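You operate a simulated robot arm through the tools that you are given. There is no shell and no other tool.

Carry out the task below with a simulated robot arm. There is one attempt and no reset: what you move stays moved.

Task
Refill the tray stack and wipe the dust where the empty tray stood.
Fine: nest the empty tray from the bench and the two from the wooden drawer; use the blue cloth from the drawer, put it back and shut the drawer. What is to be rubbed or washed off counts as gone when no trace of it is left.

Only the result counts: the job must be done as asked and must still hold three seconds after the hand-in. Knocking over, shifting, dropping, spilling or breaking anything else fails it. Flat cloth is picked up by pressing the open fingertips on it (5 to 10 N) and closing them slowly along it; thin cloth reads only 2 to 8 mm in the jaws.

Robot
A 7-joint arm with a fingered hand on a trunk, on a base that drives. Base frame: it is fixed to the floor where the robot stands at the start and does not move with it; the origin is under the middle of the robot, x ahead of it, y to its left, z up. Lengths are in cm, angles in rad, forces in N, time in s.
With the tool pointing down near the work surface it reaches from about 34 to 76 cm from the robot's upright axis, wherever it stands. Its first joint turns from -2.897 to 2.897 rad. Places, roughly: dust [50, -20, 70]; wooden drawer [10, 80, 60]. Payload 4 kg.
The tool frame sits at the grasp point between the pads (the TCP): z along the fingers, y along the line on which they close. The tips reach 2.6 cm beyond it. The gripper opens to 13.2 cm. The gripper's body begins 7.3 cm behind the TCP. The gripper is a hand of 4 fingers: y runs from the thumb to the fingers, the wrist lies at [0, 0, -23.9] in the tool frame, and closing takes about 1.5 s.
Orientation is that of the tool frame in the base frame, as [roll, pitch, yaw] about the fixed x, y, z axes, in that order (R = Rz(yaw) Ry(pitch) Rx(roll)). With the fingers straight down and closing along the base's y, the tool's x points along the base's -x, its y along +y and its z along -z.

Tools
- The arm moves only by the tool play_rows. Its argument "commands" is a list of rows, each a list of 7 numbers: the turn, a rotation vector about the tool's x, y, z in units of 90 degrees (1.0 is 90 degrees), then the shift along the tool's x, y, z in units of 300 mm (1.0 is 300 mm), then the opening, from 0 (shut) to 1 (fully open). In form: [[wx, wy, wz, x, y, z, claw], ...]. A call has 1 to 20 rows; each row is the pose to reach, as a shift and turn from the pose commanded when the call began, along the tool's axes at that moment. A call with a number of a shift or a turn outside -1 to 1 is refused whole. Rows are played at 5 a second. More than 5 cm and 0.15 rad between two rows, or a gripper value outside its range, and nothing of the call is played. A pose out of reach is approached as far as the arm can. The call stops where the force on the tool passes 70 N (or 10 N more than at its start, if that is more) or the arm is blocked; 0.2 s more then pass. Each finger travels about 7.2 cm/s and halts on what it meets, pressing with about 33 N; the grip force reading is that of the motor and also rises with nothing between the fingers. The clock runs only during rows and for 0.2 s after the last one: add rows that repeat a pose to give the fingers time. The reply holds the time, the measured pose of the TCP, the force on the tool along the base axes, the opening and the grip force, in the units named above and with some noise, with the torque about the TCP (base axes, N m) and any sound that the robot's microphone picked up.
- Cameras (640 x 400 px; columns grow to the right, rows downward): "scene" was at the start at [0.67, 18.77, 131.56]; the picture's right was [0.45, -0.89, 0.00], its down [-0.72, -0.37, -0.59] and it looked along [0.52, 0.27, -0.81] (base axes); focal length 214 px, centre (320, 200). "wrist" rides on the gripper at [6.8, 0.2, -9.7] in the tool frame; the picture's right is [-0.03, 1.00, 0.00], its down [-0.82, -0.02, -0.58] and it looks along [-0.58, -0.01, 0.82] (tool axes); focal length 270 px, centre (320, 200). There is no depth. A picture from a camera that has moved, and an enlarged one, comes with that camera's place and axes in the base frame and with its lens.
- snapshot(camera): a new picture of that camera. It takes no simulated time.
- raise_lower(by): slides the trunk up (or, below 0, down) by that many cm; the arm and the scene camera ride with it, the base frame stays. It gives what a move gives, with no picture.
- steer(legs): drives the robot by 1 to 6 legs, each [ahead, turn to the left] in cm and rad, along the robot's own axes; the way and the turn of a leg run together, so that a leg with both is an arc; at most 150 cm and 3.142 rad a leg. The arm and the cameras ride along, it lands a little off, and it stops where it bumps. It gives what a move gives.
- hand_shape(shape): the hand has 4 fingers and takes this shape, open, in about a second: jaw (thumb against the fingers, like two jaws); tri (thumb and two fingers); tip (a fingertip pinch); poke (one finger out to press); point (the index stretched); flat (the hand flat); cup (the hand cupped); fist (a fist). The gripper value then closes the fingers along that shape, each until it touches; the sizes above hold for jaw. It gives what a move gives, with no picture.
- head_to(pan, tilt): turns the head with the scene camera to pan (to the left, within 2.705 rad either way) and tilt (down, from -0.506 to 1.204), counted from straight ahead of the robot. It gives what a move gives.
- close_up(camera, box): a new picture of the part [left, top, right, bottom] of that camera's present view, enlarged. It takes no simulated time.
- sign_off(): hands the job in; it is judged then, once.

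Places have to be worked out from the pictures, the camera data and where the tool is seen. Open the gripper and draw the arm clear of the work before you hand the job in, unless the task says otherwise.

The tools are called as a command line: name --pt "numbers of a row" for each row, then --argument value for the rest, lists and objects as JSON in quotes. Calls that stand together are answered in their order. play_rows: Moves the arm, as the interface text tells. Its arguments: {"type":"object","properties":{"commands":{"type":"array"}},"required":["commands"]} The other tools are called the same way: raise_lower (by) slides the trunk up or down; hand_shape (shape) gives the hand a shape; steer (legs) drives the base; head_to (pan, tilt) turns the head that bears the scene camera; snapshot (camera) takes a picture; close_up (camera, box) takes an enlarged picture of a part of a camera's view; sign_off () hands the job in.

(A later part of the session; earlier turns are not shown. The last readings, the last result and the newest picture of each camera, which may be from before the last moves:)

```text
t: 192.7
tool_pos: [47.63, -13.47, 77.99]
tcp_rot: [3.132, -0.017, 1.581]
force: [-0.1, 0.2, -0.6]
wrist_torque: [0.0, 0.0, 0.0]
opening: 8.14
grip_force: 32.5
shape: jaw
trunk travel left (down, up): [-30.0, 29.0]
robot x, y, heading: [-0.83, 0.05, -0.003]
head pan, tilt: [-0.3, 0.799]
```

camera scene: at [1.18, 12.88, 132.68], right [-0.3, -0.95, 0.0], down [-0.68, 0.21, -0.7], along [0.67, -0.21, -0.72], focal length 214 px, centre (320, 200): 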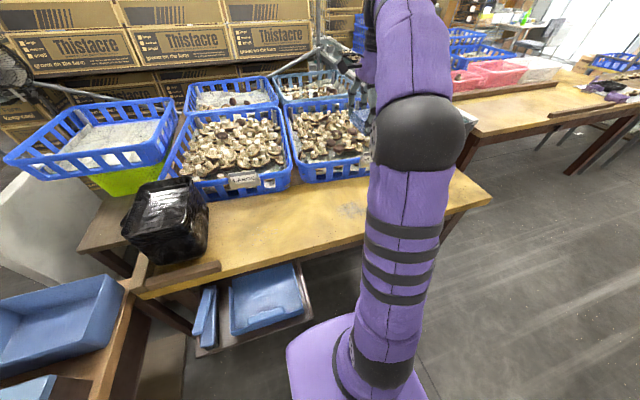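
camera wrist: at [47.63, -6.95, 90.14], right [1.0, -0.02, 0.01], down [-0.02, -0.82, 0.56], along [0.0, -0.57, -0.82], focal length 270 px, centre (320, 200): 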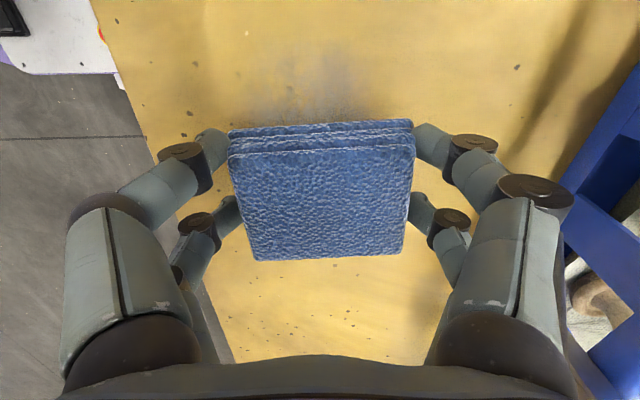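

No force yet at 78.0. I'll keep stepping down and check the view.

play_rows --pt "0 0 0 0 0 0.01 0.3" --pt "0 0 0 0 0 0.017 0.3" --pt "0 0 0 0 0 0.017 0.3"

snapshot --camera "wrist"

play_rows --pt "0 0 0 0 0 0.01 0.3" --pt "0 0 0 0 0 0.014 0.3" --pt "0 0 0 0 0 0.014 0.3"

```text
t: 193.5
tool_pos: [47.5, -13.59, 77.43]
tcp_rot: [3.132, -0.015, 1.581]
force: [-1.2, -0.1, -0.6]
wrist_torque: [0.02, 0.0, 0.0]
opening: 8.12
grip_force: 33.0
shape: jaw
trunk travel left (down, up): [-30.0, 29.0]
robot x, y, heading: [-0.94, 0.05, -0.004]
head pan, tilt: [-0.3, 0.799]
```

```text
taken
camera wrist: at [47.61, -6.91, 87.23], right [1.0, -0.02, 0.01], down [-0.02, -0.82, 0.56], along [0.0, -0.56, -0.83], focal length 270 px, centre (320, 200)
```

wrist: 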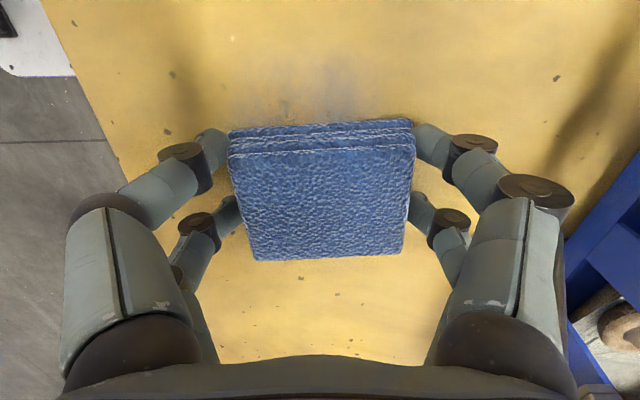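

```text
t: 194.3
tool_pos: [47.57, -13.56, 77.0]
tcp_rot: [3.129, -0.014, 1.579]
force: [-2.2, 0.4, 22.2]
wrist_torque: [0.03, 0.38, 0.0]
opening: 8.09
grip_force: 33.0
shape: jaw
trunk travel left (down, up): [-30.0, 29.0]
robot x, y, heading: [-0.86, -0.31, -0.005]
head pan, tilt: [-0.3, 0.799]
```

Contact at TCP z≈77.0 (22 N, slightly on the -x side). I'll level the hand a touch, ease the pressure a bit, and start wiping in strokes along y.

play_rows --pt "0.006 -0.01 0 0 0 -0.003 0.3" --pt "0.006 -0.01 0 -0.04 0 -0.003 0.3" --pt "0.006 -0.01 0 -0.08 0 -0.003 0.3" --pt "0.006 -0.01 0 -0.12 0 -0.003 0.3" --pt "0.006 -0.01 0 -0.167 0 -0.003 0.3" --pt "0.006 -0.01 0 -0.12 0 -0.003 0.3" --pt "0.006 -0.01 0 -0.08 0 -0.003 0.3" --pt "0.006 -0.01 0 -0.04 0 -0.003 0.3" --pt "0.006 -0.01 0 0 0 -0.003 0.3" --pt "0.006 -0.01 0 0.04 0 -0.003 0.3" --pt "0.006 -0.01 0 0.08 0 -0.003 0.3" --pt "0.006 -0.01 0 0.117 0 -0.003 0.3" --pt "0.006 -0.01 0 0.117 0 -0.003 0.3"

snapshot --camera "wrist"

close_up --camera "scene" --box '[280, 150, 440, 250]'

```text
t: 197.1
tool_pos: [47.4, -9.87, 77.13]
tcp_rot: [3.14, 0.0, 1.579]
force: [0.6, -7.7, 19.1]
wrist_torque: [0.01, -0.37, -0.12]
opening: 8.06
grip_force: 33.4
shape: jaw
trunk travel left (down, up): [-30.0, 29.0]
robot x, y, heading: [-0.74, -0.21, -0.004]
head pan, tilt: [-0.3, 0.799]
```

```text
taken
camera wrist: at [47.62, -3.2, 86.88], right [1.0, -0.01, 0.0], down [-0.01, -0.82, 0.58], along [-0.01, -0.58, -0.82], focal length 270 px, centre (320, 200)
```

wrist: 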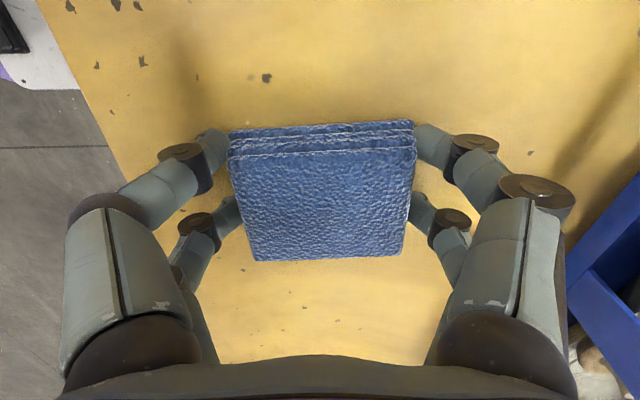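

```text
4.00 times, centred on (360, 200) of scene
camera zoom: at [1.06, 12.84, 132.68], right [-0.3, -0.95, 0.0], down [-0.68, 0.21, -0.7], along [0.67, -0.21, -0.72], focal length 858 px, centre (160, 200)
```

zoom: 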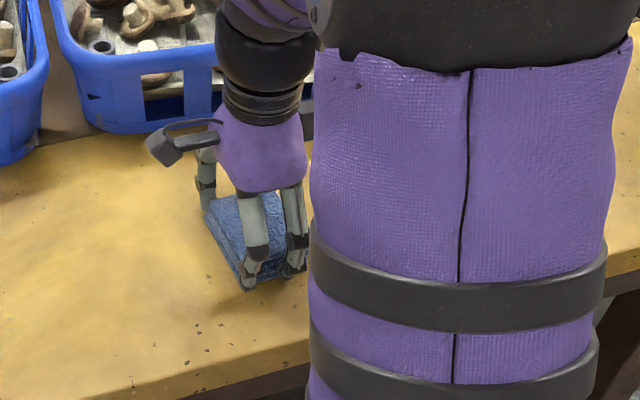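

The dust is coming off under the cloth. I'll continue with strokes at x-3 and x+3 cm.

play_rows --pt "0 0 0 0 -0.05 0 0.3" --pt "0 0 0 0 -0.1 0 0.3" --pt "0 0 0 -0.05 -0.1 0 0.3" --pt "0 0 0 -0.1 -0.1 0 0.3" --pt "0 0 0 -0.15 -0.1 0 0.3" --pt "0 0 0 -0.2 -0.1 0 0.3" --pt "0 0 0 -0.25 -0.1 0 0.3" --pt "0 0 0 -0.3 -0.1 0 0.3" --pt "0 0 0 -0.3 -0.05 0 0.3" --pt "0 0 0 -0.3 0 0 0.3" --pt "0 0 0 -0.3 0.05 0 0.3" --pt "0 0 0 -0.3 0.1 0 0.3" --pt "0 0 0 -0.25 0.1 0 0.3" --pt "0 0 0 -0.2 0.1 0 0.3" --pt "0 0 0 -0.15 0.1 0 0.3" --pt "0 0 0 -0.1 0.1 0 0.3" --pt "0 0 0 -0.05 0.1 0 0.3" --pt "0 0 0 0 0.1 0 0.3" --pt "0 0 0 0.03 0.1 0 0.3" --pt "0 0 0 0.03 0.1 0 0.3"

play_rows --pt "0 0 0 0 -0.05 0 0.3" --pt "0 0 0 0 -0.1 0 0.3" --pt "0 0 0 0 -0.15 0 0.3" --pt "0 0 0 0 -0.2 0 0.3" --pt "0 0 0 -0.05 -0.2 0 0.3" --pt "0 0 0 -0.1 -0.15 0 0.3" --pt "0 0 0 -0.1 -0.1 0 0.3" --pt "0 0 0 -0.1 -0.05 0 0.3" --pt "0 0 0 -0.1 0 0 0.3" --pt "0 0 0 -0.15 0 0 0.3" --pt "0 0 0 -0.2 -0.05 0 0.3" --pt "0 0 0 -0.2 -0.1 0 0.3" --pt "0 0 0 -0.2 -0.15 0 0.3" --pt "0 0 0 -0.2 -0.2 0 0.3" --pt "0 0 0 -0.25 -0.2 0 0.3" --pt "0 0 0 -0.3 -0.15 0 0.3" --pt "0 0 0 -0.32 -0.1 0 0.3" --pt "0 0 0 -0.32 -0.05 0 0.3" --pt "0 0 0 -0.32 0 0 0.3"

play_rows --pt "0 0 0 0 0 -0.05 0.3" --pt "0 0 0 0 0 -0.15 0.3" --pt "0 0 0 0 0 -0.3 0.3" --pt "0 0 0 0 0 -0.45 0.3" --pt "0 0 0 0 0 -0.6 0.3" --pt "0 0 0 0.15 0 -0.6 0.3" --pt "0 0 0 0.3 0 -0.6 0.3" --pt "0 0 0 0.45 0 -0.6 0.3" --pt "0 0 0 0.6 0 -0.6 0.3" --pt "0 0 0 0.6 0 -0.6 0.3"

snapshot --camera "wrist"

close_up --camera "wrist" --box '[200, 0, 440, 130]'

```text
t: 201.3
tool_pos: [50.51, -9.01, 77.24]
tcp_rot: [3.14, 0.001, 1.579]
force: [0.5, -1.7, 7.0]
wrist_torque: [0.1, -0.24, -0.11]
opening: 8.04
grip_force: 32.7
shape: jaw
trunk travel left (down, up): [-30.0, 29.0]
robot x, y, heading: [-0.76, -0.41, -0.004]
head pan, tilt: [-0.3, 0.799]
```

```text
t: 205.3
tool_pos: [50.58, -18.77, 77.18]
tcp_rot: [-3.141, -0.002, 1.58]
force: [-4.5, -0.6, 8.3]
wrist_torque: [0.09, -0.12, 0.07]
opening: 8.05
grip_force: 33.0
shape: jaw
trunk travel left (down, up): [-30.0, 29.0]
robot x, y, heading: [-0.66, -0.42, -0.002]
head pan, tilt: [-0.3, 0.799]
```

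```text
t: 207.5
tool_pos: [50.45, -0.58, 95.09]
tcp_rot: [-3.141, 0.001, 1.581]
force: [-0.1, 0.2, -0.7]
wrist_torque: [0.01, -0.01, 0.03]
opening: 8.05
grip_force: 32.4
shape: jaw
trunk travel left (down, up): [-30.0, 29.0]
robot x, y, heading: [-1.12, 0.16, 0.002]
head pan, tilt: [-0.3, 0.799]
```

```text
taken
camera wrist: at [50.57, 6.18, 104.87], right [1.0, -0.02, 0.0], down [-0.01, -0.82, 0.58], along [-0.01, -0.58, -0.82], focal length 270 px, centre (320, 200)
```

wrist: 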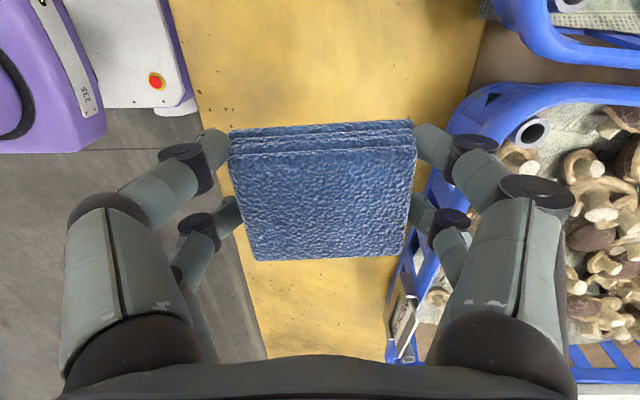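

```text
2.67 times, centred on (320, 65) of wrist
camera zoom: at [50.57, 6.18, 104.87], right [1.0, -0.02, 0.0], down [-0.01, -0.82, 0.58], along [-0.01, -0.58, -0.82], focal length 721 px, centre (320, 560)
```

zoom: 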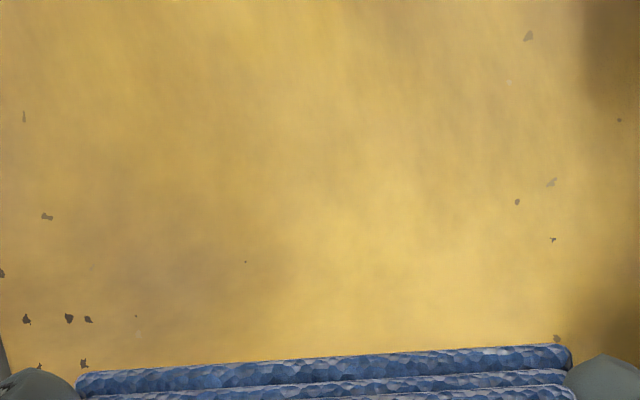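

That view covers y>-5 only. I'll return to the earlier viewing pose over the dust to inspect it.

play_rows --pt "0 0 0 0 0 -0.14 0.3" --pt "0 0 0 0 0 -0.28 0.3" --pt "0 0 0 0 -0.02 -0.42 0.3" --pt "0 0 0 -0.1 -0.05 -0.467 0.3" --pt "0 0 0 -0.22 -0.09 -0.467 0.3" --pt "0 0 0 -0.34 -0.09 -0.467 0.3" --pt "0 0 0 -0.45 -0.09 -0.467 0.3" --pt "0 0 0 -0.45 -0.09 -0.467 0.3"

snapshot --camera "wrist"

close_up --camera "wrist" --box '[240, 0, 420, 125]'

close_up --camera "scene" --box '[280, 150, 440, 250]'

```text
t: 209.3
tool_pos: [47.8, -14.12, 109.38]
tcp_rot: [3.14, 0.001, 1.58]
force: [0.0, -0.3, 0.0]
wrist_torque: [0.03, 0.0, 0.0]
opening: 8.02
grip_force: 33.5
shape: jaw
trunk travel left (down, up): [-30.0, 29.0]
robot x, y, heading: [-0.16, 0.06, 0.001]
head pan, tilt: [-0.3, 0.799]
```

```text
taken
camera wrist: at [47.93, -7.43, 118.9], right [1.0, -0.02, 0.0], down [-0.01, -0.82, 0.58], along [-0.01, -0.58, -0.82], focal length 270 px, centre (320, 200)
```

wrist: 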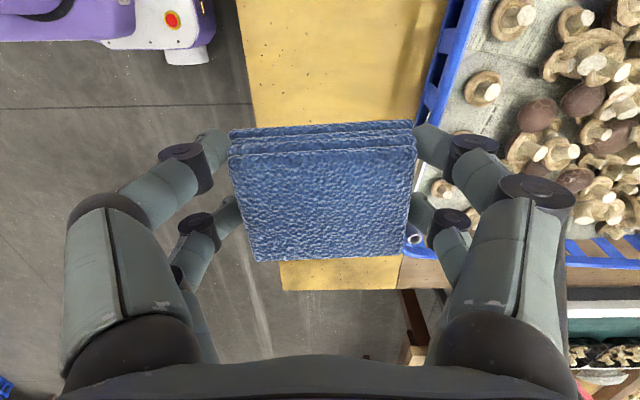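

```text
3.20 times, centred on (330, 62) of wrist
camera zoom: at [47.93, -7.43, 118.9], right [1.0, -0.02, 0.0], down [-0.01, -0.82, 0.58], along [-0.01, -0.58, -0.82], focal length 865 px, centre (288, 640)
```

zoom: 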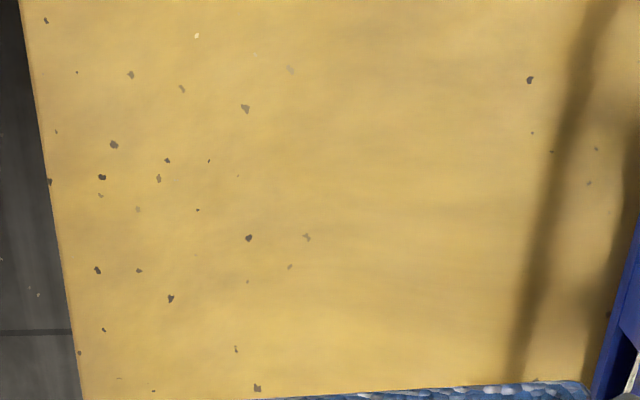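

```text
4.00 times, centred on (360, 200) of scene
camera zoom: at [1.19, 12.86, 132.68], right [-0.3, -0.95, 0.0], down [-0.68, 0.21, -0.7], along [0.67, -0.21, -0.72], focal length 858 px, centre (160, 200)
```

zoom: 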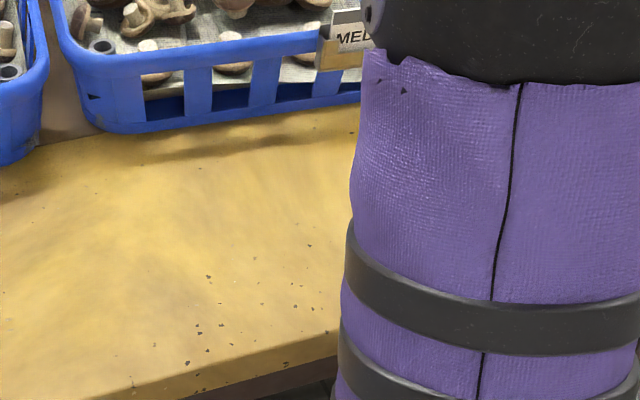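

The grey patch is gone; the remaining specks look like the bench's own texture. I'll zoom closer at them to be sure.

close_up --camera "wrist" --box '[280, 0, 350, 50]'

close_up --camera "wrist" --box '[280, 50, 370, 120]'

```text
8.00 times, centred on (315, 25) of wrist
camera zoom: at [47.93, -7.43, 118.9], right [1.0, -0.02, 0.0], down [-0.01, -0.82, 0.58], along [-0.01, -0.58, -0.82], focal length 2162 px, centre (360, 1600)
```

zoom: 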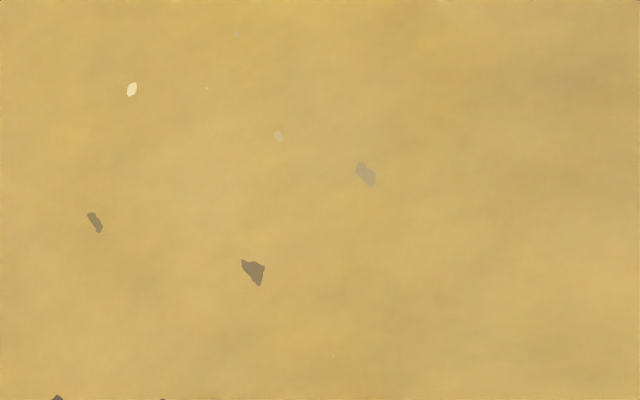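

```text
5.71 times, centred on (325, 85) of wrist
camera zoom: at [47.93, -7.43, 118.9], right [1.0, -0.02, 0.0], down [-0.01, -0.82, 0.58], along [-0.01, -0.58, -0.82], focal length 1544 px, centre (291, 857)
```

zoom: 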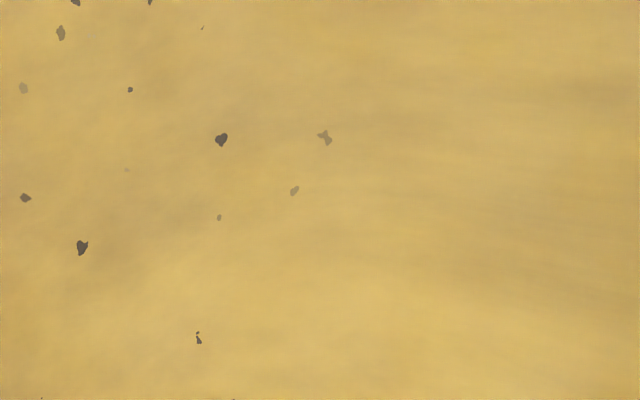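

Only bench chips remain. For certainty I'll do one more wiping pass with wider coverage.

play_rows --pt "0 0 0 0 0 0.14 0.3" --pt "0 0 0 0 0 0.28 0.3" --pt "0 0 0 0 0 0.42 0.3" --pt "0 0 0 0 0 0.56 0.3" --pt "0 0 0 0 0 0.7 0.3" --pt "0 0 0 0 0 0.84 0.3" --pt "0 0 0 0 0 0.97 0.3"

play_rows --pt "0 0 0 0 0 0.05 0.3" --pt "0 0 0 0 0 0.09 0.3" --pt "0 0 0 0 0 0.1 0.3" --pt "0 0 0 0 0 0.1 0.3"

```text
t: 210.9
tool_pos: [47.86, -14.21, 79.9]
tcp_rot: [3.14, 0.002, 1.581]
force: [-0.7, 0.3, -0.8]
wrist_torque: [-0.02, -0.02, 0.0]
opening: 8.02
grip_force: 32.8
shape: jaw
trunk travel left (down, up): [-30.0, 29.0]
robot x, y, heading: [-0.56, -0.58, -0.003]
head pan, tilt: [-0.3, 0.799]
```

```text
t: 211.9
tool_pos: [47.86, -14.23, 77.13]
tcp_rot: [3.137, 0.002, 1.58]
force: [0.6, 0.2, 13.8]
wrist_torque: [0.09, -0.03, -0.02]
opening: 8.02
grip_force: 32.7
shape: jaw
trunk travel left (down, up): [-30.0, 29.0]
robot x, y, heading: [-0.53, 0.29, -0.001]
head pan, tilt: [-0.3, 0.799]
```

Contact at 14 N, evenly loaded. I'll do the second wiping pass.

play_rows --pt "0 0 0 0 -0.06 0 0.3" --pt "0 0 0 0 -0.12 0 0.3" --pt "0 0 0 0.06 -0.12 0 0.3" --pt "0 0 0 0.12 -0.12 0 0.3" --pt "0 0 0 0.17 -0.12 0 0.3" --pt "0 0 0 0.17 -0.05 0 0.3" --pt "0 0 0 0.12 -0.05 0 0.3" --pt "0 0 0 0.06 -0.05 0 0.3" --pt "0 0 0 0 -0.05 0 0.3" --pt "0 0 0 -0.06 -0.05 0 0.3" --pt "0 0 0 -0.12 -0.05 0 0.3" --pt "0 0 0 -0.17 -0.05 0 0.3" --pt "0 0 0 -0.17 -0.12 0 0.3" --pt "0 0 0 -0.12 -0.12 0 0.3" --pt "0 0 0 -0.06 -0.12 0 0.3" --pt "0 0 0 0 -0.12 0 0.3" --pt "0 0 0 0 -0.06 0 0.3" --pt "0 0 0 0 0 0 0.3"

play_rows --pt "0 0 0 0 0.06 0 0.3" --pt "0 0 0 0.06 0.06 0 0.3" --pt "0 0 0 0.12 0.06 0 0.3" --pt "0 0 0 0.17 0.06 0 0.3" --pt "0 0 0 0.17 0.12 0 0.3" --pt "0 0 0 0.12 0.12 0 0.3" --pt "0 0 0 0.06 0.12 0 0.3" --pt "0 0 0 0 0.12 0 0.3" --pt "0 0 0 -0.06 0.12 0 0.3" --pt "0 0 0 -0.12 0.12 0 0.3" --pt "0 0 0 -0.17 0.12 0 0.3" --pt "0 0 0 -0.17 0.06 0 0.3" --pt "0 0 0 -0.12 0.06 0 0.3" --pt "0 0 0 -0.06 0.06 0 0.3" --pt "0 0 0 0 0.03 0 0.3" --pt "0 0 0 0 0 0 0.3" --pt "0 0 0 0 0 -0.03 0.3"

play_rows --pt "0 0 0 0 0 -0.13 0.3" --pt "0 0 0 0 0 -0.27 0.3" --pt "0 0 0 0 0 -0.41 0.3" --pt "0 0 0 0 0 -0.55 0.3" --pt "0 0 0 0 0 -0.7 0.3" --pt "0 0 0 0 0 -0.85 0.3" --pt "0 0 0 0 0 -1.0 0.3" --pt "0 0 0 0 0 -1.0 0.3"

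close_up --camera "wrist" --box '[240, 0, 420, 125]'

snapshot --camera "wrist"

```text
t: 215.7
tool_pos: [47.82, -14.1, 77.07]
tcp_rot: [3.141, 0.0, 1.581]
force: [-6.8, 1.3, 12.3]
wrist_torque: [0.07, 0.06, 0.05]
opening: 7.98
grip_force: 32.9
shape: jaw
trunk travel left (down, up): [-30.0, 29.0]
robot x, y, heading: [-0.69, -0.22, -0.003]
head pan, tilt: [-0.3, 0.799]
```

```text
t: 219.3
tool_pos: [47.82, -14.09, 77.86]
tcp_rot: [-3.137, -0.002, 1.581]
force: [0.1, -0.7, -0.5]
wrist_torque: [-0.02, 0.02, -0.02]
opening: 7.98
grip_force: 32.9
shape: jaw
trunk travel left (down, up): [-30.0, 29.0]
robot x, y, heading: [-0.51, -0.51, 0.001]
head pan, tilt: [-0.3, 0.799]
```

```text
t: 221.1
tool_pos: [47.84, -14.04, 107.99]
tcp_rot: [-3.141, -0.001, 1.58]
force: [0.7, 0.3, -0.4]
wrist_torque: [0.01, 0.01, 0.03]
opening: 7.97
grip_force: 32.6
shape: jaw
trunk travel left (down, up): [-30.0, 29.0]
robot x, y, heading: [-0.69, -0.01, -0.002]
head pan, tilt: [-0.3, 0.799]
```

```text
3.20 times, centred on (330, 62) of wrist
camera zoom: at [48.02, -7.31, 117.7], right [1.0, -0.02, 0.0], down [-0.01, -0.82, 0.58], along [-0.01, -0.58, -0.82], focal length 865 px, centre (288, 640)
```

zoom: 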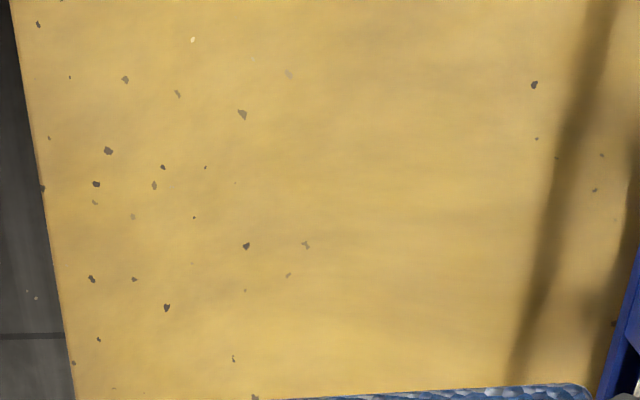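

```text
taken
camera wrist: at [48.02, -7.31, 117.7], right [1.0, -0.02, 0.0], down [-0.01, -0.82, 0.58], along [-0.01, -0.58, -0.82], focal length 270 px, centre (320, 200)
```

wrist: 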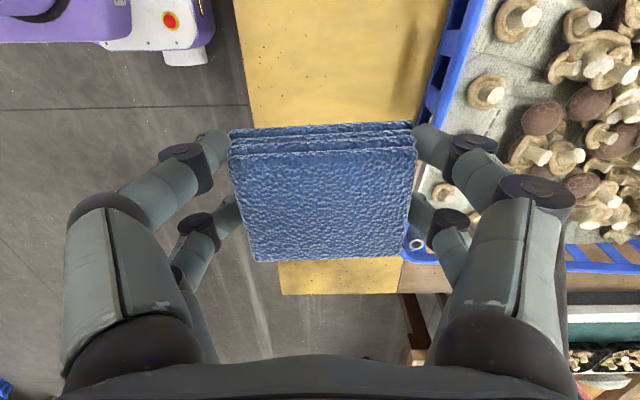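

The spot is clean. I'll bring the arm back to the carrying position and retrace the drive to the drawer.

play_rows --pt "0 0 0 0.12 -0.017 0 0.3" --pt "0 0 0 0.24 -0.034 0 0.3" --pt "0 0 0 0.36 -0.05 0 0.3" --pt "0 0 0 0.48 -0.067 0 0.3" --pt "0 0 0 0.6 -0.084 0 0.3" --pt "0 0 0 0.72 -0.1 0 0.3" --pt "0 0 0 0.84 -0.117 0 0.3" --pt "0 0 0 0.948 -0.133 0 0.3"

steer --legs '[[-28.8, -0.93], [-28.8, 0.911], [35, 0]]'

head_to --pan 1.4 --tilt 0.9

snapshot --camera "scene"

```text
t: 222.9
tool_pos: [43.49, 14.23, 107.9]
tcp_rot: [3.141, 0.003, 1.58]
force: [0.2, 0.1, -0.9]
wrist_torque: [0.02, 0.01, 0.0]
opening: 7.97
grip_force: 33.0
shape: jaw
trunk travel left (down, up): [-30.0, 29.0]
robot x, y, heading: [-0.87, -0.16, -0.007]
head pan, tilt: [-0.3, 0.799]
```

```text
t: 230.4
tool_pos: [29.03, 38.13, 108.06]
tcp_rot: [3.141, 0.001, 1.567]
force: [-0.3, -0.4, 0.2]
wrist_torque: [0.03, -0.01, -0.01]
opening: 7.96
grip_force: 33.2
shape: jaw
trunk travel left (down, up): [-30.0, 29.0]
robot x, y, heading: [-15.31, 23.99, -0.01]
head pan, tilt: [-0.3, 0.799]
```

```text
t: 232.1
tool_pos: [29.05, 38.06, 107.83]
tcp_rot: [3.14, 0.002, 1.566]
force: [0.2, 0.2, -0.8]
wrist_torque: [0.04, -0.01, 0.03]
opening: 7.96
grip_force: 32.8
shape: jaw
trunk travel left (down, up): [-30.0, 29.0]
robot x, y, heading: [-15.53, 24.41, -0.01]
head pan, tilt: [1.4, 0.901]
```

```text
taken
camera scene: at [-19.57, 47.29, 131.88], right [0.98, -0.18, 0.0], down [-0.14, -0.77, -0.62], along [0.11, 0.61, -0.78], focal length 214 px, centre (320, 200)
```

scene: 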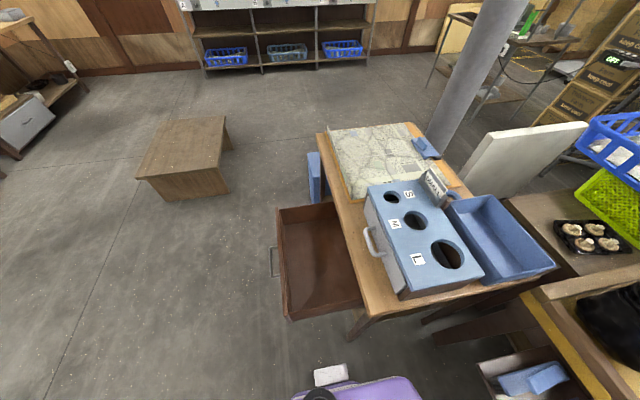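

The drawer is as I left it. I'll swing the cloth over it and lower toward its floor around (-15.7,68).

play_rows --pt "0 0 0 0.157 -0.017 0 0.3" --pt "0 0 0 0.307 -0.067 0 0.3" --pt "0 0 0 0.44 -0.15 0 0.3" --pt "0 0 0 0.557 -0.25 0 0.3" --pt "0 0 0 0.663 -0.367 0 0.3" --pt "0 0 0 0.76 -0.483 0 0.3" --pt "0 0 0 0.84 -0.617 0 0.3"

play_rows --pt "0 0 0 0.067 -0.133 0 0.3" --pt "0 0 0 0.117 -0.283 0 0.3" --pt "0 0 0 0.15 -0.433 0 0.3" --pt "0 0 0 0.167 -0.583 0 0.3" --pt "0 0 0 0.167 -0.733 0 0.3" --pt "0 0 0 0.167 -0.877 0 0.3" --pt "0 0 0 0.167 -0.877 0 0.3"

play_rows --pt "0 0 0 0 0 0.14 0.3" --pt "0 0 0 0 0 0.28 0.3" --pt "0 0 0 0 0 0.42 0.3" --pt "0 0 0 0 0 0.56 0.3" --pt "0 0 0 0 0 0.7 0.3" --pt "0 0 0 0 0 0.84 0.3" --pt "0 0 0 0 0 0.97 0.3"

snapshot --camera "wrist"

```text
t: 233.7
tool_pos: [10.74, 63.33, 107.9]
tcp_rot: [-3.141, 0.0, 1.565]
force: [-0.2, -0.6, -1.0]
wrist_torque: [-0.01, 0.01, -0.02]
opening: 7.93
grip_force: 33.0
shape: jaw
trunk travel left (down, up): [-30.0, 29.0]
robot x, y, heading: [-15.92, 24.53, -0.011]
head pan, tilt: [1.4, 0.901]
```

```text
t: 235.3
tool_pos: [-15.74, 68.56, 107.94]
tcp_rot: [3.141, -0.001, 1.566]
force: [0.3, -0.7, -0.6]
wrist_torque: [-0.01, 0.01, 0.0]
opening: 7.94
grip_force: 32.9
shape: jaw
trunk travel left (down, up): [-30.0, 29.0]
robot x, y, heading: [-15.58, 24.58, -0.013]
head pan, tilt: [1.4, 0.901]
```

```text
t: 236.9
tool_pos: [-15.55, 68.5, 78.61]
tcp_rot: [3.141, 0.0, 1.567]
force: [0.8, -0.3, -0.6]
wrist_torque: [0.01, -0.01, 0.0]
opening: 7.94
grip_force: 33.0
shape: jaw
trunk travel left (down, up): [-30.0, 29.0]
robot x, y, heading: [-15.44, 24.43, -0.013]
head pan, tilt: [1.4, 0.901]
```

```text
taken
camera wrist: at [-15.34, 75.16, 88.41], right [1.0, -0.03, 0.0], down [-0.02, -0.82, 0.58], along [-0.02, -0.58, -0.82], focal length 270 px, centre (320, 200)
```

wrist: 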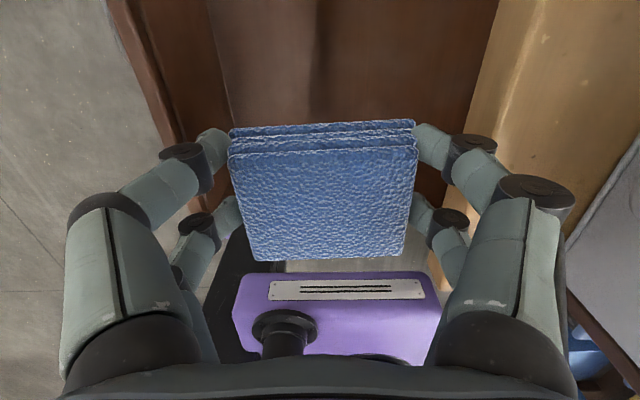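

Clear on both sides. I'll lower into the drawer, slowing near the floor.

play_rows --pt "0 0 0 0 0 0.12 0.3" --pt "0 0 0 0 0 0.24 0.3" --pt "0 0 0 0 0 0.36 0.3" --pt "0 0 0 0 0 0.46 0.3" --pt "0 0 0 0 0 0.52 0.3" --pt "0 0 0 0 0 0.54 0.3" --pt "0 0 0 0 0 0.54 0.3"

play_rows --pt "0 0 0 0 0 0.01 0.3" --pt "0 0 0 0 0 0.018 0.3" --pt "0 0 0 0 0 0.018 0.3"

play_rows --pt "0 0 0 0 0 0.008 0.3" --pt "0 0 0 0 0 0.014 0.3" --pt "0 0 0 0 0 0.014 0.3"

```text
t: 238.5
tool_pos: [-15.54, 68.44, 62.66]
tcp_rot: [-3.141, 0.0, 1.567]
force: [0.0, -0.5, -0.8]
wrist_torque: [-0.02, -0.01, 0.02]
opening: 7.94
grip_force: 32.8
shape: jaw
trunk travel left (down, up): [-30.0, 29.0]
robot x, y, heading: [-15.2, 24.12, -0.014]
head pan, tilt: [1.4, 0.901]
```

```text
t: 239.3
tool_pos: [-15.51, 68.51, 62.04]
tcp_rot: [3.141, 0.001, 1.566]
force: [-0.7, 0.3, -0.7]
wrist_torque: [-0.02, -0.03, 0.04]
opening: 7.96
grip_force: 33.1
shape: jaw
trunk travel left (down, up): [-30.0, 29.0]
robot x, y, heading: [-15.23, 24.2, -0.015]
head pan, tilt: [1.4, 0.901]
```

```text
t: 240.1
tool_pos: [-15.58, 68.43, 61.72]
tcp_rot: [-3.142, 0.002, 1.568]
force: [-0.1, 0.3, 0.3]
wrist_torque: [-0.01, -0.03, 0.02]
opening: 7.96
grip_force: 32.9
shape: jaw
trunk travel left (down, up): [-30.0, 29.0]
robot x, y, heading: [-15.35, 24.17, -0.006]
head pan, tilt: [1.4, 0.901]
```

play_rows --pt "0 0 0 0 0 0.006 0.3" --pt "0 0 0 0 0 0.01 0.3" --pt "0 0 0 0 0 0.01 0.3"

play_rows --pt "0 0 0 0 0 0.005 0.3" --pt "0 0 0 0 0 0.009 0.3" --pt "0 0 0 0 0 0.009 0.3"

```text
t: 240.9
tool_pos: [-15.47, 68.48, 61.31]
tcp_rot: [3.141, 0.001, 1.567]
force: [-0.2, -0.9, 3.0]
wrist_torque: [0.01, -0.06, -0.02]
opening: 7.95
grip_force: 33.3
shape: jaw
trunk travel left (down, up): [-30.0, 29.0]
robot x, y, heading: [-15.16, 24.48, -0.009]
head pan, tilt: [1.4, 0.901]
```

```text
t: 241.7
tool_pos: [-15.63, 68.59, 61.35]
tcp_rot: [3.14, -0.004, 1.565]
force: [1.1, -3.6, 30.9]
wrist_torque: [-0.04, -0.15, -0.03]
opening: 7.92
grip_force: 32.9
shape: jaw
trunk travel left (down, up): [-30.0, 29.0]
robot x, y, heading: [-15.15, 24.29, -0.011]
head pan, tilt: [1.4, 0.901]
```

The cloth rests on the drawer floor. I'll ease off, open the fingers and withdraw upward.

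play_rows --pt "0 0 0 0 0 -0.008 0.3" --pt "0 0 0 0 0 -0.008 0.65" --pt "0 0 0 0 0 -0.008 0.72" --pt "0 0 0 0 0 -0.008 0.76" --pt "0 0 0 0 0 -0.008 0.76" --pt "0 0 0 0 0 -0.06 0.76" --pt "0 0 0 0 0 -0.15 0.76" --pt "0 0 0 0 0 -0.28 0.76" --pt "0 0 0 0 0 -0.42 0.76" --pt "0 0 0 0 0 -0.56 0.76" --pt "0 0 0 0 0 -0.7 0.76" --pt "0 0 0 0 0 -0.85 0.76" --pt "0 0 0 0 0 -1.0 0.76"

snapshot --camera "wrist"

close_up --camera "scene" --box '[230, 140, 410, 330]'

```text
t: 244.5
tool_pos: [-15.52, 68.36, 91.01]
tcp_rot: [-3.141, 0.001, 1.566]
force: [-0.6, -0.1, -0.6]
wrist_torque: [0.02, -0.02, -0.04]
opening: 9.97
grip_force: 0.0
shape: jaw
trunk travel left (down, up): [-30.0, 29.0]
robot x, y, heading: [-15.09, 24.63, -0.014]
head pan, tilt: [1.4, 0.901]
```

```text
taken
camera wrist: at [-15.33, 75.19, 100.74], right [1.0, -0.03, 0.0], down [-0.02, -0.82, 0.58], along [-0.02, -0.58, -0.82], focal length 270 px, centre (320, 200)
```

wrist: 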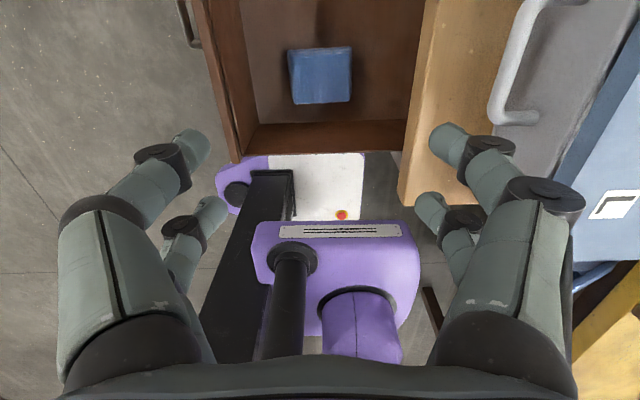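

```text
2.11 times, centred on (320, 235) of scene
camera zoom: at [-19.59, 47.31, 131.88], right [0.98, -0.18, 0.0], down [-0.14, -0.77, -0.62], along [0.11, 0.61, -0.78], focal length 452 px, centre (320, 126)
```

zoom: 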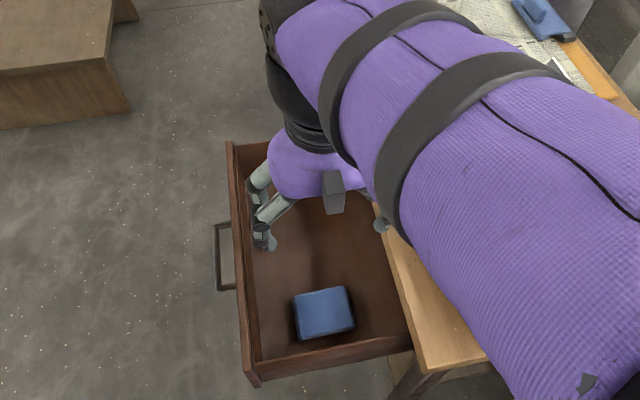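

The cloth is back in the drawer. To shut it, I'll close the fingers, turn the hand so it's narrow toward the table, and move outside in front of the handle.

play_rows --pt "0 0 -0.083 0.03 -0.068 0 0.5" --pt "0 0 -0.167 0.06 -0.136 0 0.3" --pt "0 0 -0.25 0.09 -0.204 0 0.1" --pt "0 0 -0.333 0.12 -0.272 0 0" --pt "0 0 -0.417 0.155 -0.34 0 0" --pt "0 0 -0.5 0.185 -0.408 0 0" --pt "0 0 -0.583 0.216 -0.477 0 0" --pt "0 0 -0.667 0.247 -0.545 0 0" --pt "0 0 -0.75 0.278 -0.613 0 0" --pt "0 0 -0.833 0.308 -0.681 0 0" --pt "0 0 -0.917 0.34 -0.749 0 0" --pt "0 0 -1.0 0.37 -0.833 0 0" --pt "0 0 -1.0 0.37 -0.833 0 0"

snapshot --camera "wrist"

snapshot --camera "scene"

```text
t: 247.2
tool_pos: [-29.64, 84.39, 92.29]
tcp_rot: [3.124, -0.009, 2.95]
force: [0.2, 0.3, 0.3]
wrist_torque: [0.02, 0.01, 0.01]
opening: 0.02
grip_force: 33.0
shape: jaw
trunk travel left (down, up): [-30.0, 29.0]
robot x, y, heading: [-15.09, 24.2, -0.012]
head pan, tilt: [1.4, 0.901]
stopped in row 13: the arm was blocked; the commanded pose is now the measured one
```

```text
taken
camera wrist: at [-36.38, 85.53, 102.02], right [0.21, 0.98, 0.02], down [0.8, -0.19, 0.57], along [0.56, -0.11, -0.82], focal length 270 px, centre (320, 200)
```

wrist: 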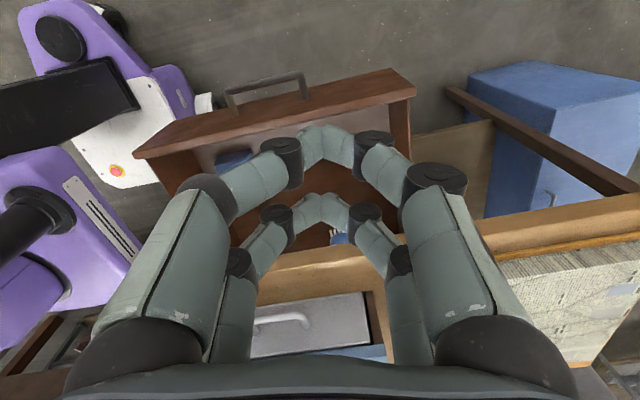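

```text
taken
camera scene: at [-19.6, 47.23, 131.91], right [0.98, -0.18, 0.0], down [-0.14, -0.77, -0.62], along [0.11, 0.61, -0.78], focal length 214 px, centre (320, 200)
```

scene: 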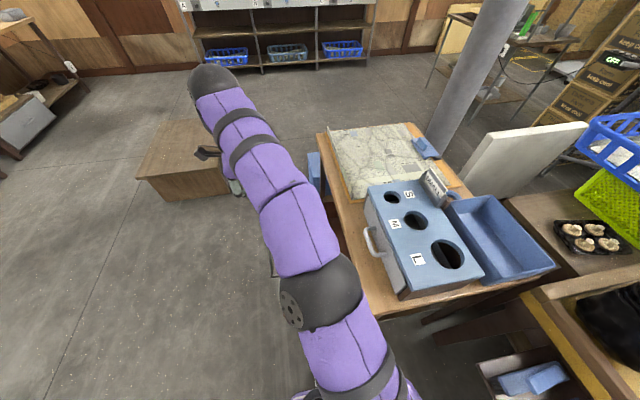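

A joint limit blocks this far to the left. I'll back the robot 30 cm so that the handle lies more to its front-left.

steer --legs '[[-30, 0]]'

snapshot --camera "wrist"

snapshot --camera "scene"

```text
t: 249.2
tool_pos: [-59.97, 84.69, 92.16]
tcp_rot: [3.125, -0.008, 2.952]
force: [0.0, 0.2, -0.9]
wrist_torque: [0.02, 0.0, -0.05]
opening: 0.0
grip_force: 32.6
shape: jaw
trunk travel left (down, up): [-30.0, 29.0]
robot x, y, heading: [-45.31, 24.93, -0.011]
head pan, tilt: [1.4, 0.901]
```

```text
taken
camera wrist: at [-66.59, 85.94, 101.96], right [0.21, 0.98, 0.02], down [0.8, -0.18, 0.57], along [0.56, -0.11, -0.82], focal length 270 px, centre (320, 200)
```

wrist: 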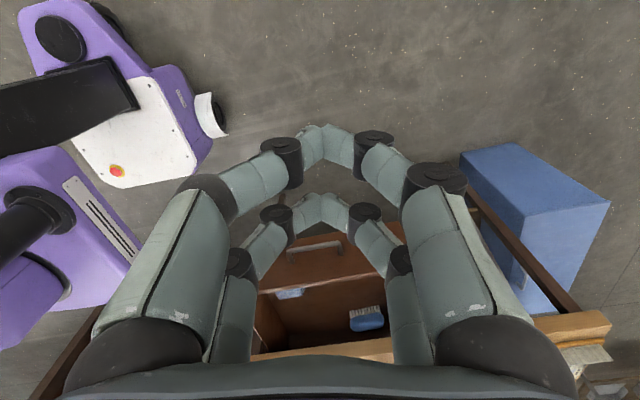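

```text
taken
camera scene: at [-49.75, 47.66, 131.88], right [0.98, -0.18, 0.0], down [-0.14, -0.77, -0.62], along [0.11, 0.61, -0.78], focal length 214 px, centre (320, 200)
```

scene: 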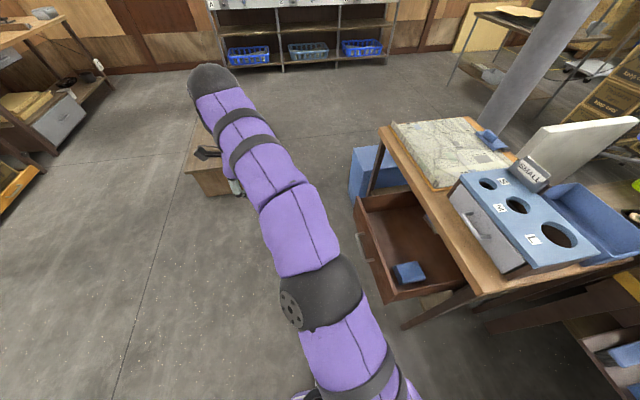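

Now there's room. I'll bring the hand to just in front of the handle (about (-42,79.5)), squared up, before lowering.

play_rows --pt "0 0 -0.024 -0.124 -0.011 0 0" --pt "0 0 -0.048 -0.249 -0.023 0 0" --pt "0 0 -0.072 -0.373 -0.034 0 0" --pt "0 0 -0.096 -0.498 -0.046 0 0" --pt "0 0 -0.12 -0.622 -0.057 0 0" --pt "0 0 -0.12 -0.622 -0.057 0 0"

play_rows --pt "0 0 0 0 0 0.14 0" --pt "0 0 0 0 0 0.28 0" --pt "0 0 0 0 0 0.42 0" --pt "0 0 0 0 0 0.56 0" --pt "0 0 0 0 0 0.7 0" --pt "0 0 0 0 0 0.84 0" --pt "0 0 0 0 0 0.93 0" --pt "0 0 0 0 0 0.93 0"

snapshot --camera "wrist"

snapshot --camera "scene"

```text
t: 250.6
tool_pos: [-41.97, 79.54, 92.0]
tcp_rot: [3.124, -0.004, 3.141]
force: [0.0, 0.3, 0.5]
wrist_torque: [0.01, 0.0, -0.01]
opening: 0.0
grip_force: 33.2
shape: jaw
trunk travel left (down, up): [-30.0, 29.0]
robot x, y, heading: [-45.25, 24.79, -0.011]
head pan, tilt: [1.4, 0.901]
```

```text
t: 252.4
tool_pos: [-42.05, 80.14, 64.05]
tcp_rot: [3.124, -0.003, 3.142]
force: [0.4, -0.6, -0.5]
wrist_torque: [-0.04, -0.03, -0.03]
opening: 0.0
grip_force: 32.9
shape: jaw
trunk travel left (down, up): [-30.0, 29.0]
robot x, y, heading: [-45.25, 24.65, -0.008]
head pan, tilt: [1.4, 0.901]
```

```text
taken
camera wrist: at [-48.87, 80.06, 73.77], right [0.03, 1.0, 0.02], down [0.82, -0.03, 0.57], along [0.57, 0.0, -0.82], focal length 270 px, centre (320, 200)
```

wrist: 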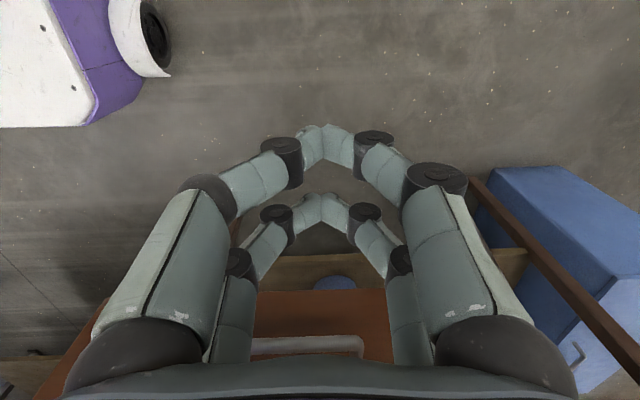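

```text
taken
camera scene: at [-49.76, 47.67, 131.88], right [0.98, -0.18, 0.0], down [-0.14, -0.77, -0.62], along [0.11, 0.61, -0.78], focal length 214 px, centre (320, 200)
```

scene: 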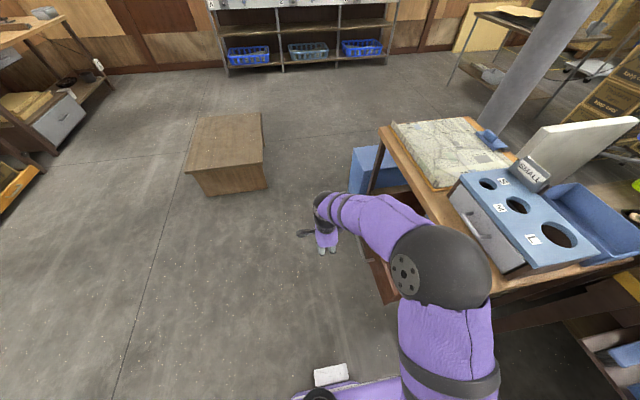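

Hand is in front of the handle. I'll push in +x at about 6 cm/s and watch the force.

play_rows --pt "0 0 0 -0.05 0 0 0" --pt "0 0 0 -0.1 0 0 0" --pt "0 0 0 -0.15 0 0 0" --pt "0 0 0 -0.2 0 0 0" --pt "0 0 0 -0.24 0 0 0" --pt "0 0 0 -0.28 0 0 0" --pt "0 0 0 -0.32 0 0 0" --pt "0 0 0 -0.36 0 0 0" --pt "0 0 0 -0.4 0 0 0" --pt "0 0 0 -0.44 0 0 0" --pt "0 0 0 -0.48 0 0 0" --pt "0 0 0 -0.52 0 0 0" --pt "0 0 0 -0.56 0 0 0" --pt "0 0 0 -0.6 0 0 0" --pt "0 0 0 -0.64 0 0 0" --pt "0 0 0 -0.68 0 0 0" --pt "0 0 0 -0.72 0 0 0" --pt "0 0 0 -0.76 0 0 0" --pt "0 0 0 -0.8 0 0 0"

snapshot --camera "wrist"

close_up --camera "scene" --box '[300, 150, 480, 330]'

```text
t: 256.4
tool_pos: [-18.03, 79.91, 63.92]
tcp_rot: [3.123, -0.004, 3.14]
force: [0.9, 1.1, 0.6]
wrist_torque: [0.01, 0.03, 0.0]
opening: 0.0
grip_force: 32.9
shape: jaw
trunk travel left (down, up): [-30.0, 29.0]
robot x, y, heading: [-45.47, 24.94, -0.011]
head pan, tilt: [1.4, 0.901]
```

```text
taken
camera wrist: at [-24.82, 79.89, 73.72], right [0.03, 1.0, 0.02], down [0.82, -0.03, 0.57], along [0.57, 0.0, -0.82], focal length 270 px, centre (320, 200)
```

wrist: 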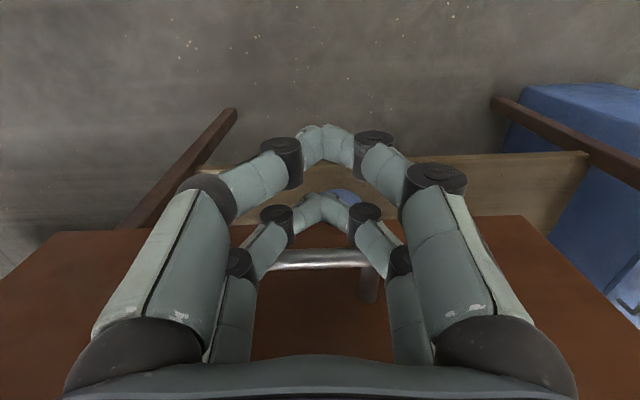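

```text
2.22 times, centred on (390, 240) of scene
camera zoom: at [-49.75, 47.66, 131.88], right [0.98, -0.18, 0.0], down [-0.14, -0.77, -0.62], along [0.11, 0.61, -0.78], focal length 477 px, centre (164, 111)
```

zoom: 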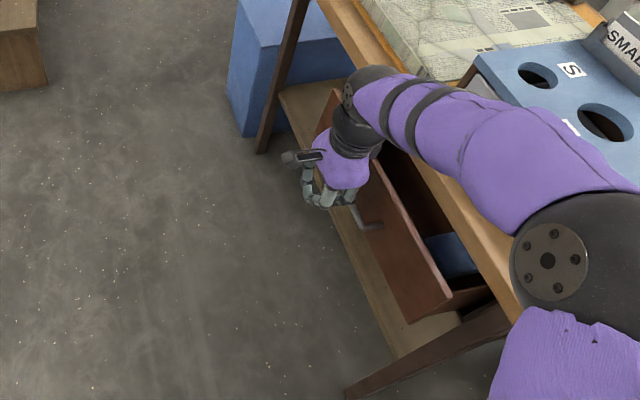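

The drawer is moving freely, about 7.6 cm left. I'll continue pushing, slower, until it stops.

play_rows --pt "0 0 0 -0.03 0 0 0" --pt "0 0 0 -0.06 0 0 0" --pt "0 0 0 -0.09 0 0 0" --pt "0 0 0 -0.12 0 0 0" --pt "0 0 0 -0.15 0 0 0" --pt "0 0 0 -0.18 0 0 0" --pt "0 0 0 -0.21 0 0 0" --pt "0 0 0 -0.23 0 0 0" --pt "0 0 0 -0.24 0 0 0" --pt "0 0 0 -0.24 0 0 0"

snapshot --camera "wrist"

close_up --camera "scene" --box '[300, 150, 480, 330]'

```text
t: 258.6
tool_pos: [-10.86, 79.96, 64.02]
tcp_rot: [3.124, -0.004, 3.139]
force: [-0.9, 1.0, 0.3]
wrist_torque: [-0.02, -0.01, 0.04]
opening: 0.0
grip_force: 33.2
shape: jaw
trunk travel left (down, up): [-30.0, 29.0]
robot x, y, heading: [-45.48, 24.51, -0.012]
head pan, tilt: [1.4, 0.901]
```

```text
taken
camera wrist: at [-17.69, 79.88, 73.71], right [0.03, 1.0, 0.02], down [0.82, -0.03, 0.57], along [0.57, 0.0, -0.82], focal length 270 px, centre (320, 200)
```

wrist: 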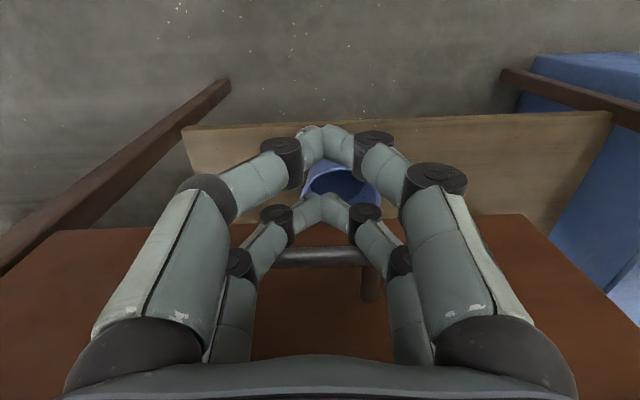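

```text
2.22 times, centred on (390, 240) of scene
camera zoom: at [-49.76, 47.66, 131.88], right [0.98, -0.18, 0.0], down [-0.14, -0.77, -0.62], along [0.11, 0.61, -0.78], focal length 477 px, centre (164, 111)
```

zoom: 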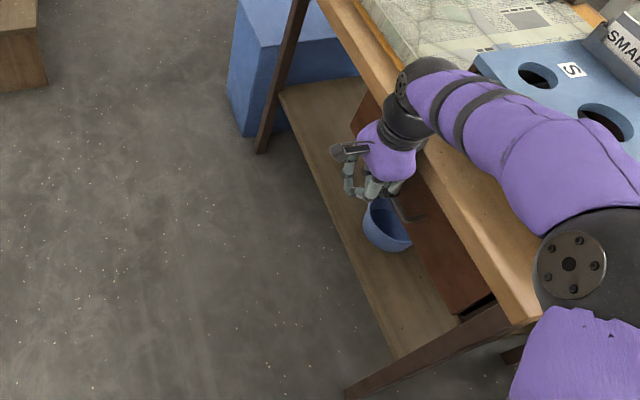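

Nearly shut: the bar is at about x=-8 (closed was -7.3). I'll press on in millimetre steps until the stop is felt.

play_rows --pt "0 0 0 -0.006 0 0 0" --pt "0 0 0 -0.012 0 0 0" --pt "0 0 0 -0.018 0 0 0" --pt "0 0 0 -0.018 0 0 0"

play_rows --pt "0 0 0 -0.006 0 0 0" --pt "0 0 0 -0.01 0 0 0" --pt "0 0 0 -0.01 0 0 0"

snapshot --camera "wrist"

```text
t: 259.6
tool_pos: [-10.35, 80.05, 63.93]
tcp_rot: [3.124, -0.004, 3.141]
force: [-2.3, -0.3, 0.3]
wrist_torque: [0.0, -0.04, 0.03]
opening: 0.01
grip_force: 33.0
shape: jaw
trunk travel left (down, up): [-30.0, 29.0]
robot x, y, heading: [-45.72, 24.41, -0.014]
head pan, tilt: [1.4, 0.901]
```

```text
t: 260.4
tool_pos: [-10.25, 79.94, 64.04]
tcp_rot: [3.124, -0.006, 3.141]
force: [-14.5, -0.3, 0.1]
wrist_torque: [0.01, -0.07, 0.14]
opening: 0.01
grip_force: 33.3
shape: jaw
trunk travel left (down, up): [-30.0, 29.0]
robot x, y, heading: [-45.66, 24.39, -0.006]
head pan, tilt: [1.4, 0.901]
```

```text
taken
camera wrist: at [-17.03, 79.94, 73.72], right [0.03, 1.0, 0.02], down [0.82, -0.03, 0.57], along [0.57, 0.0, -0.82], focal length 270 px, centre (320, 200)
```

wrist: 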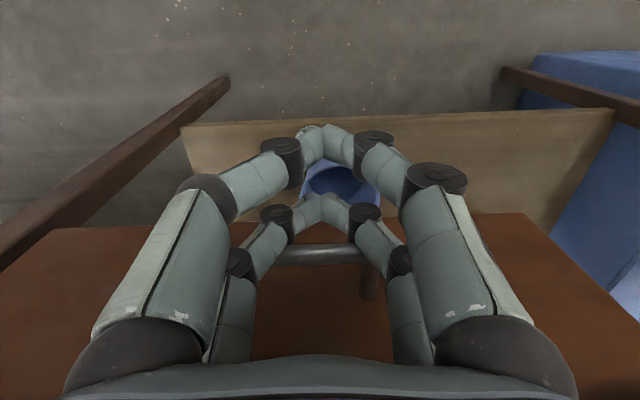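

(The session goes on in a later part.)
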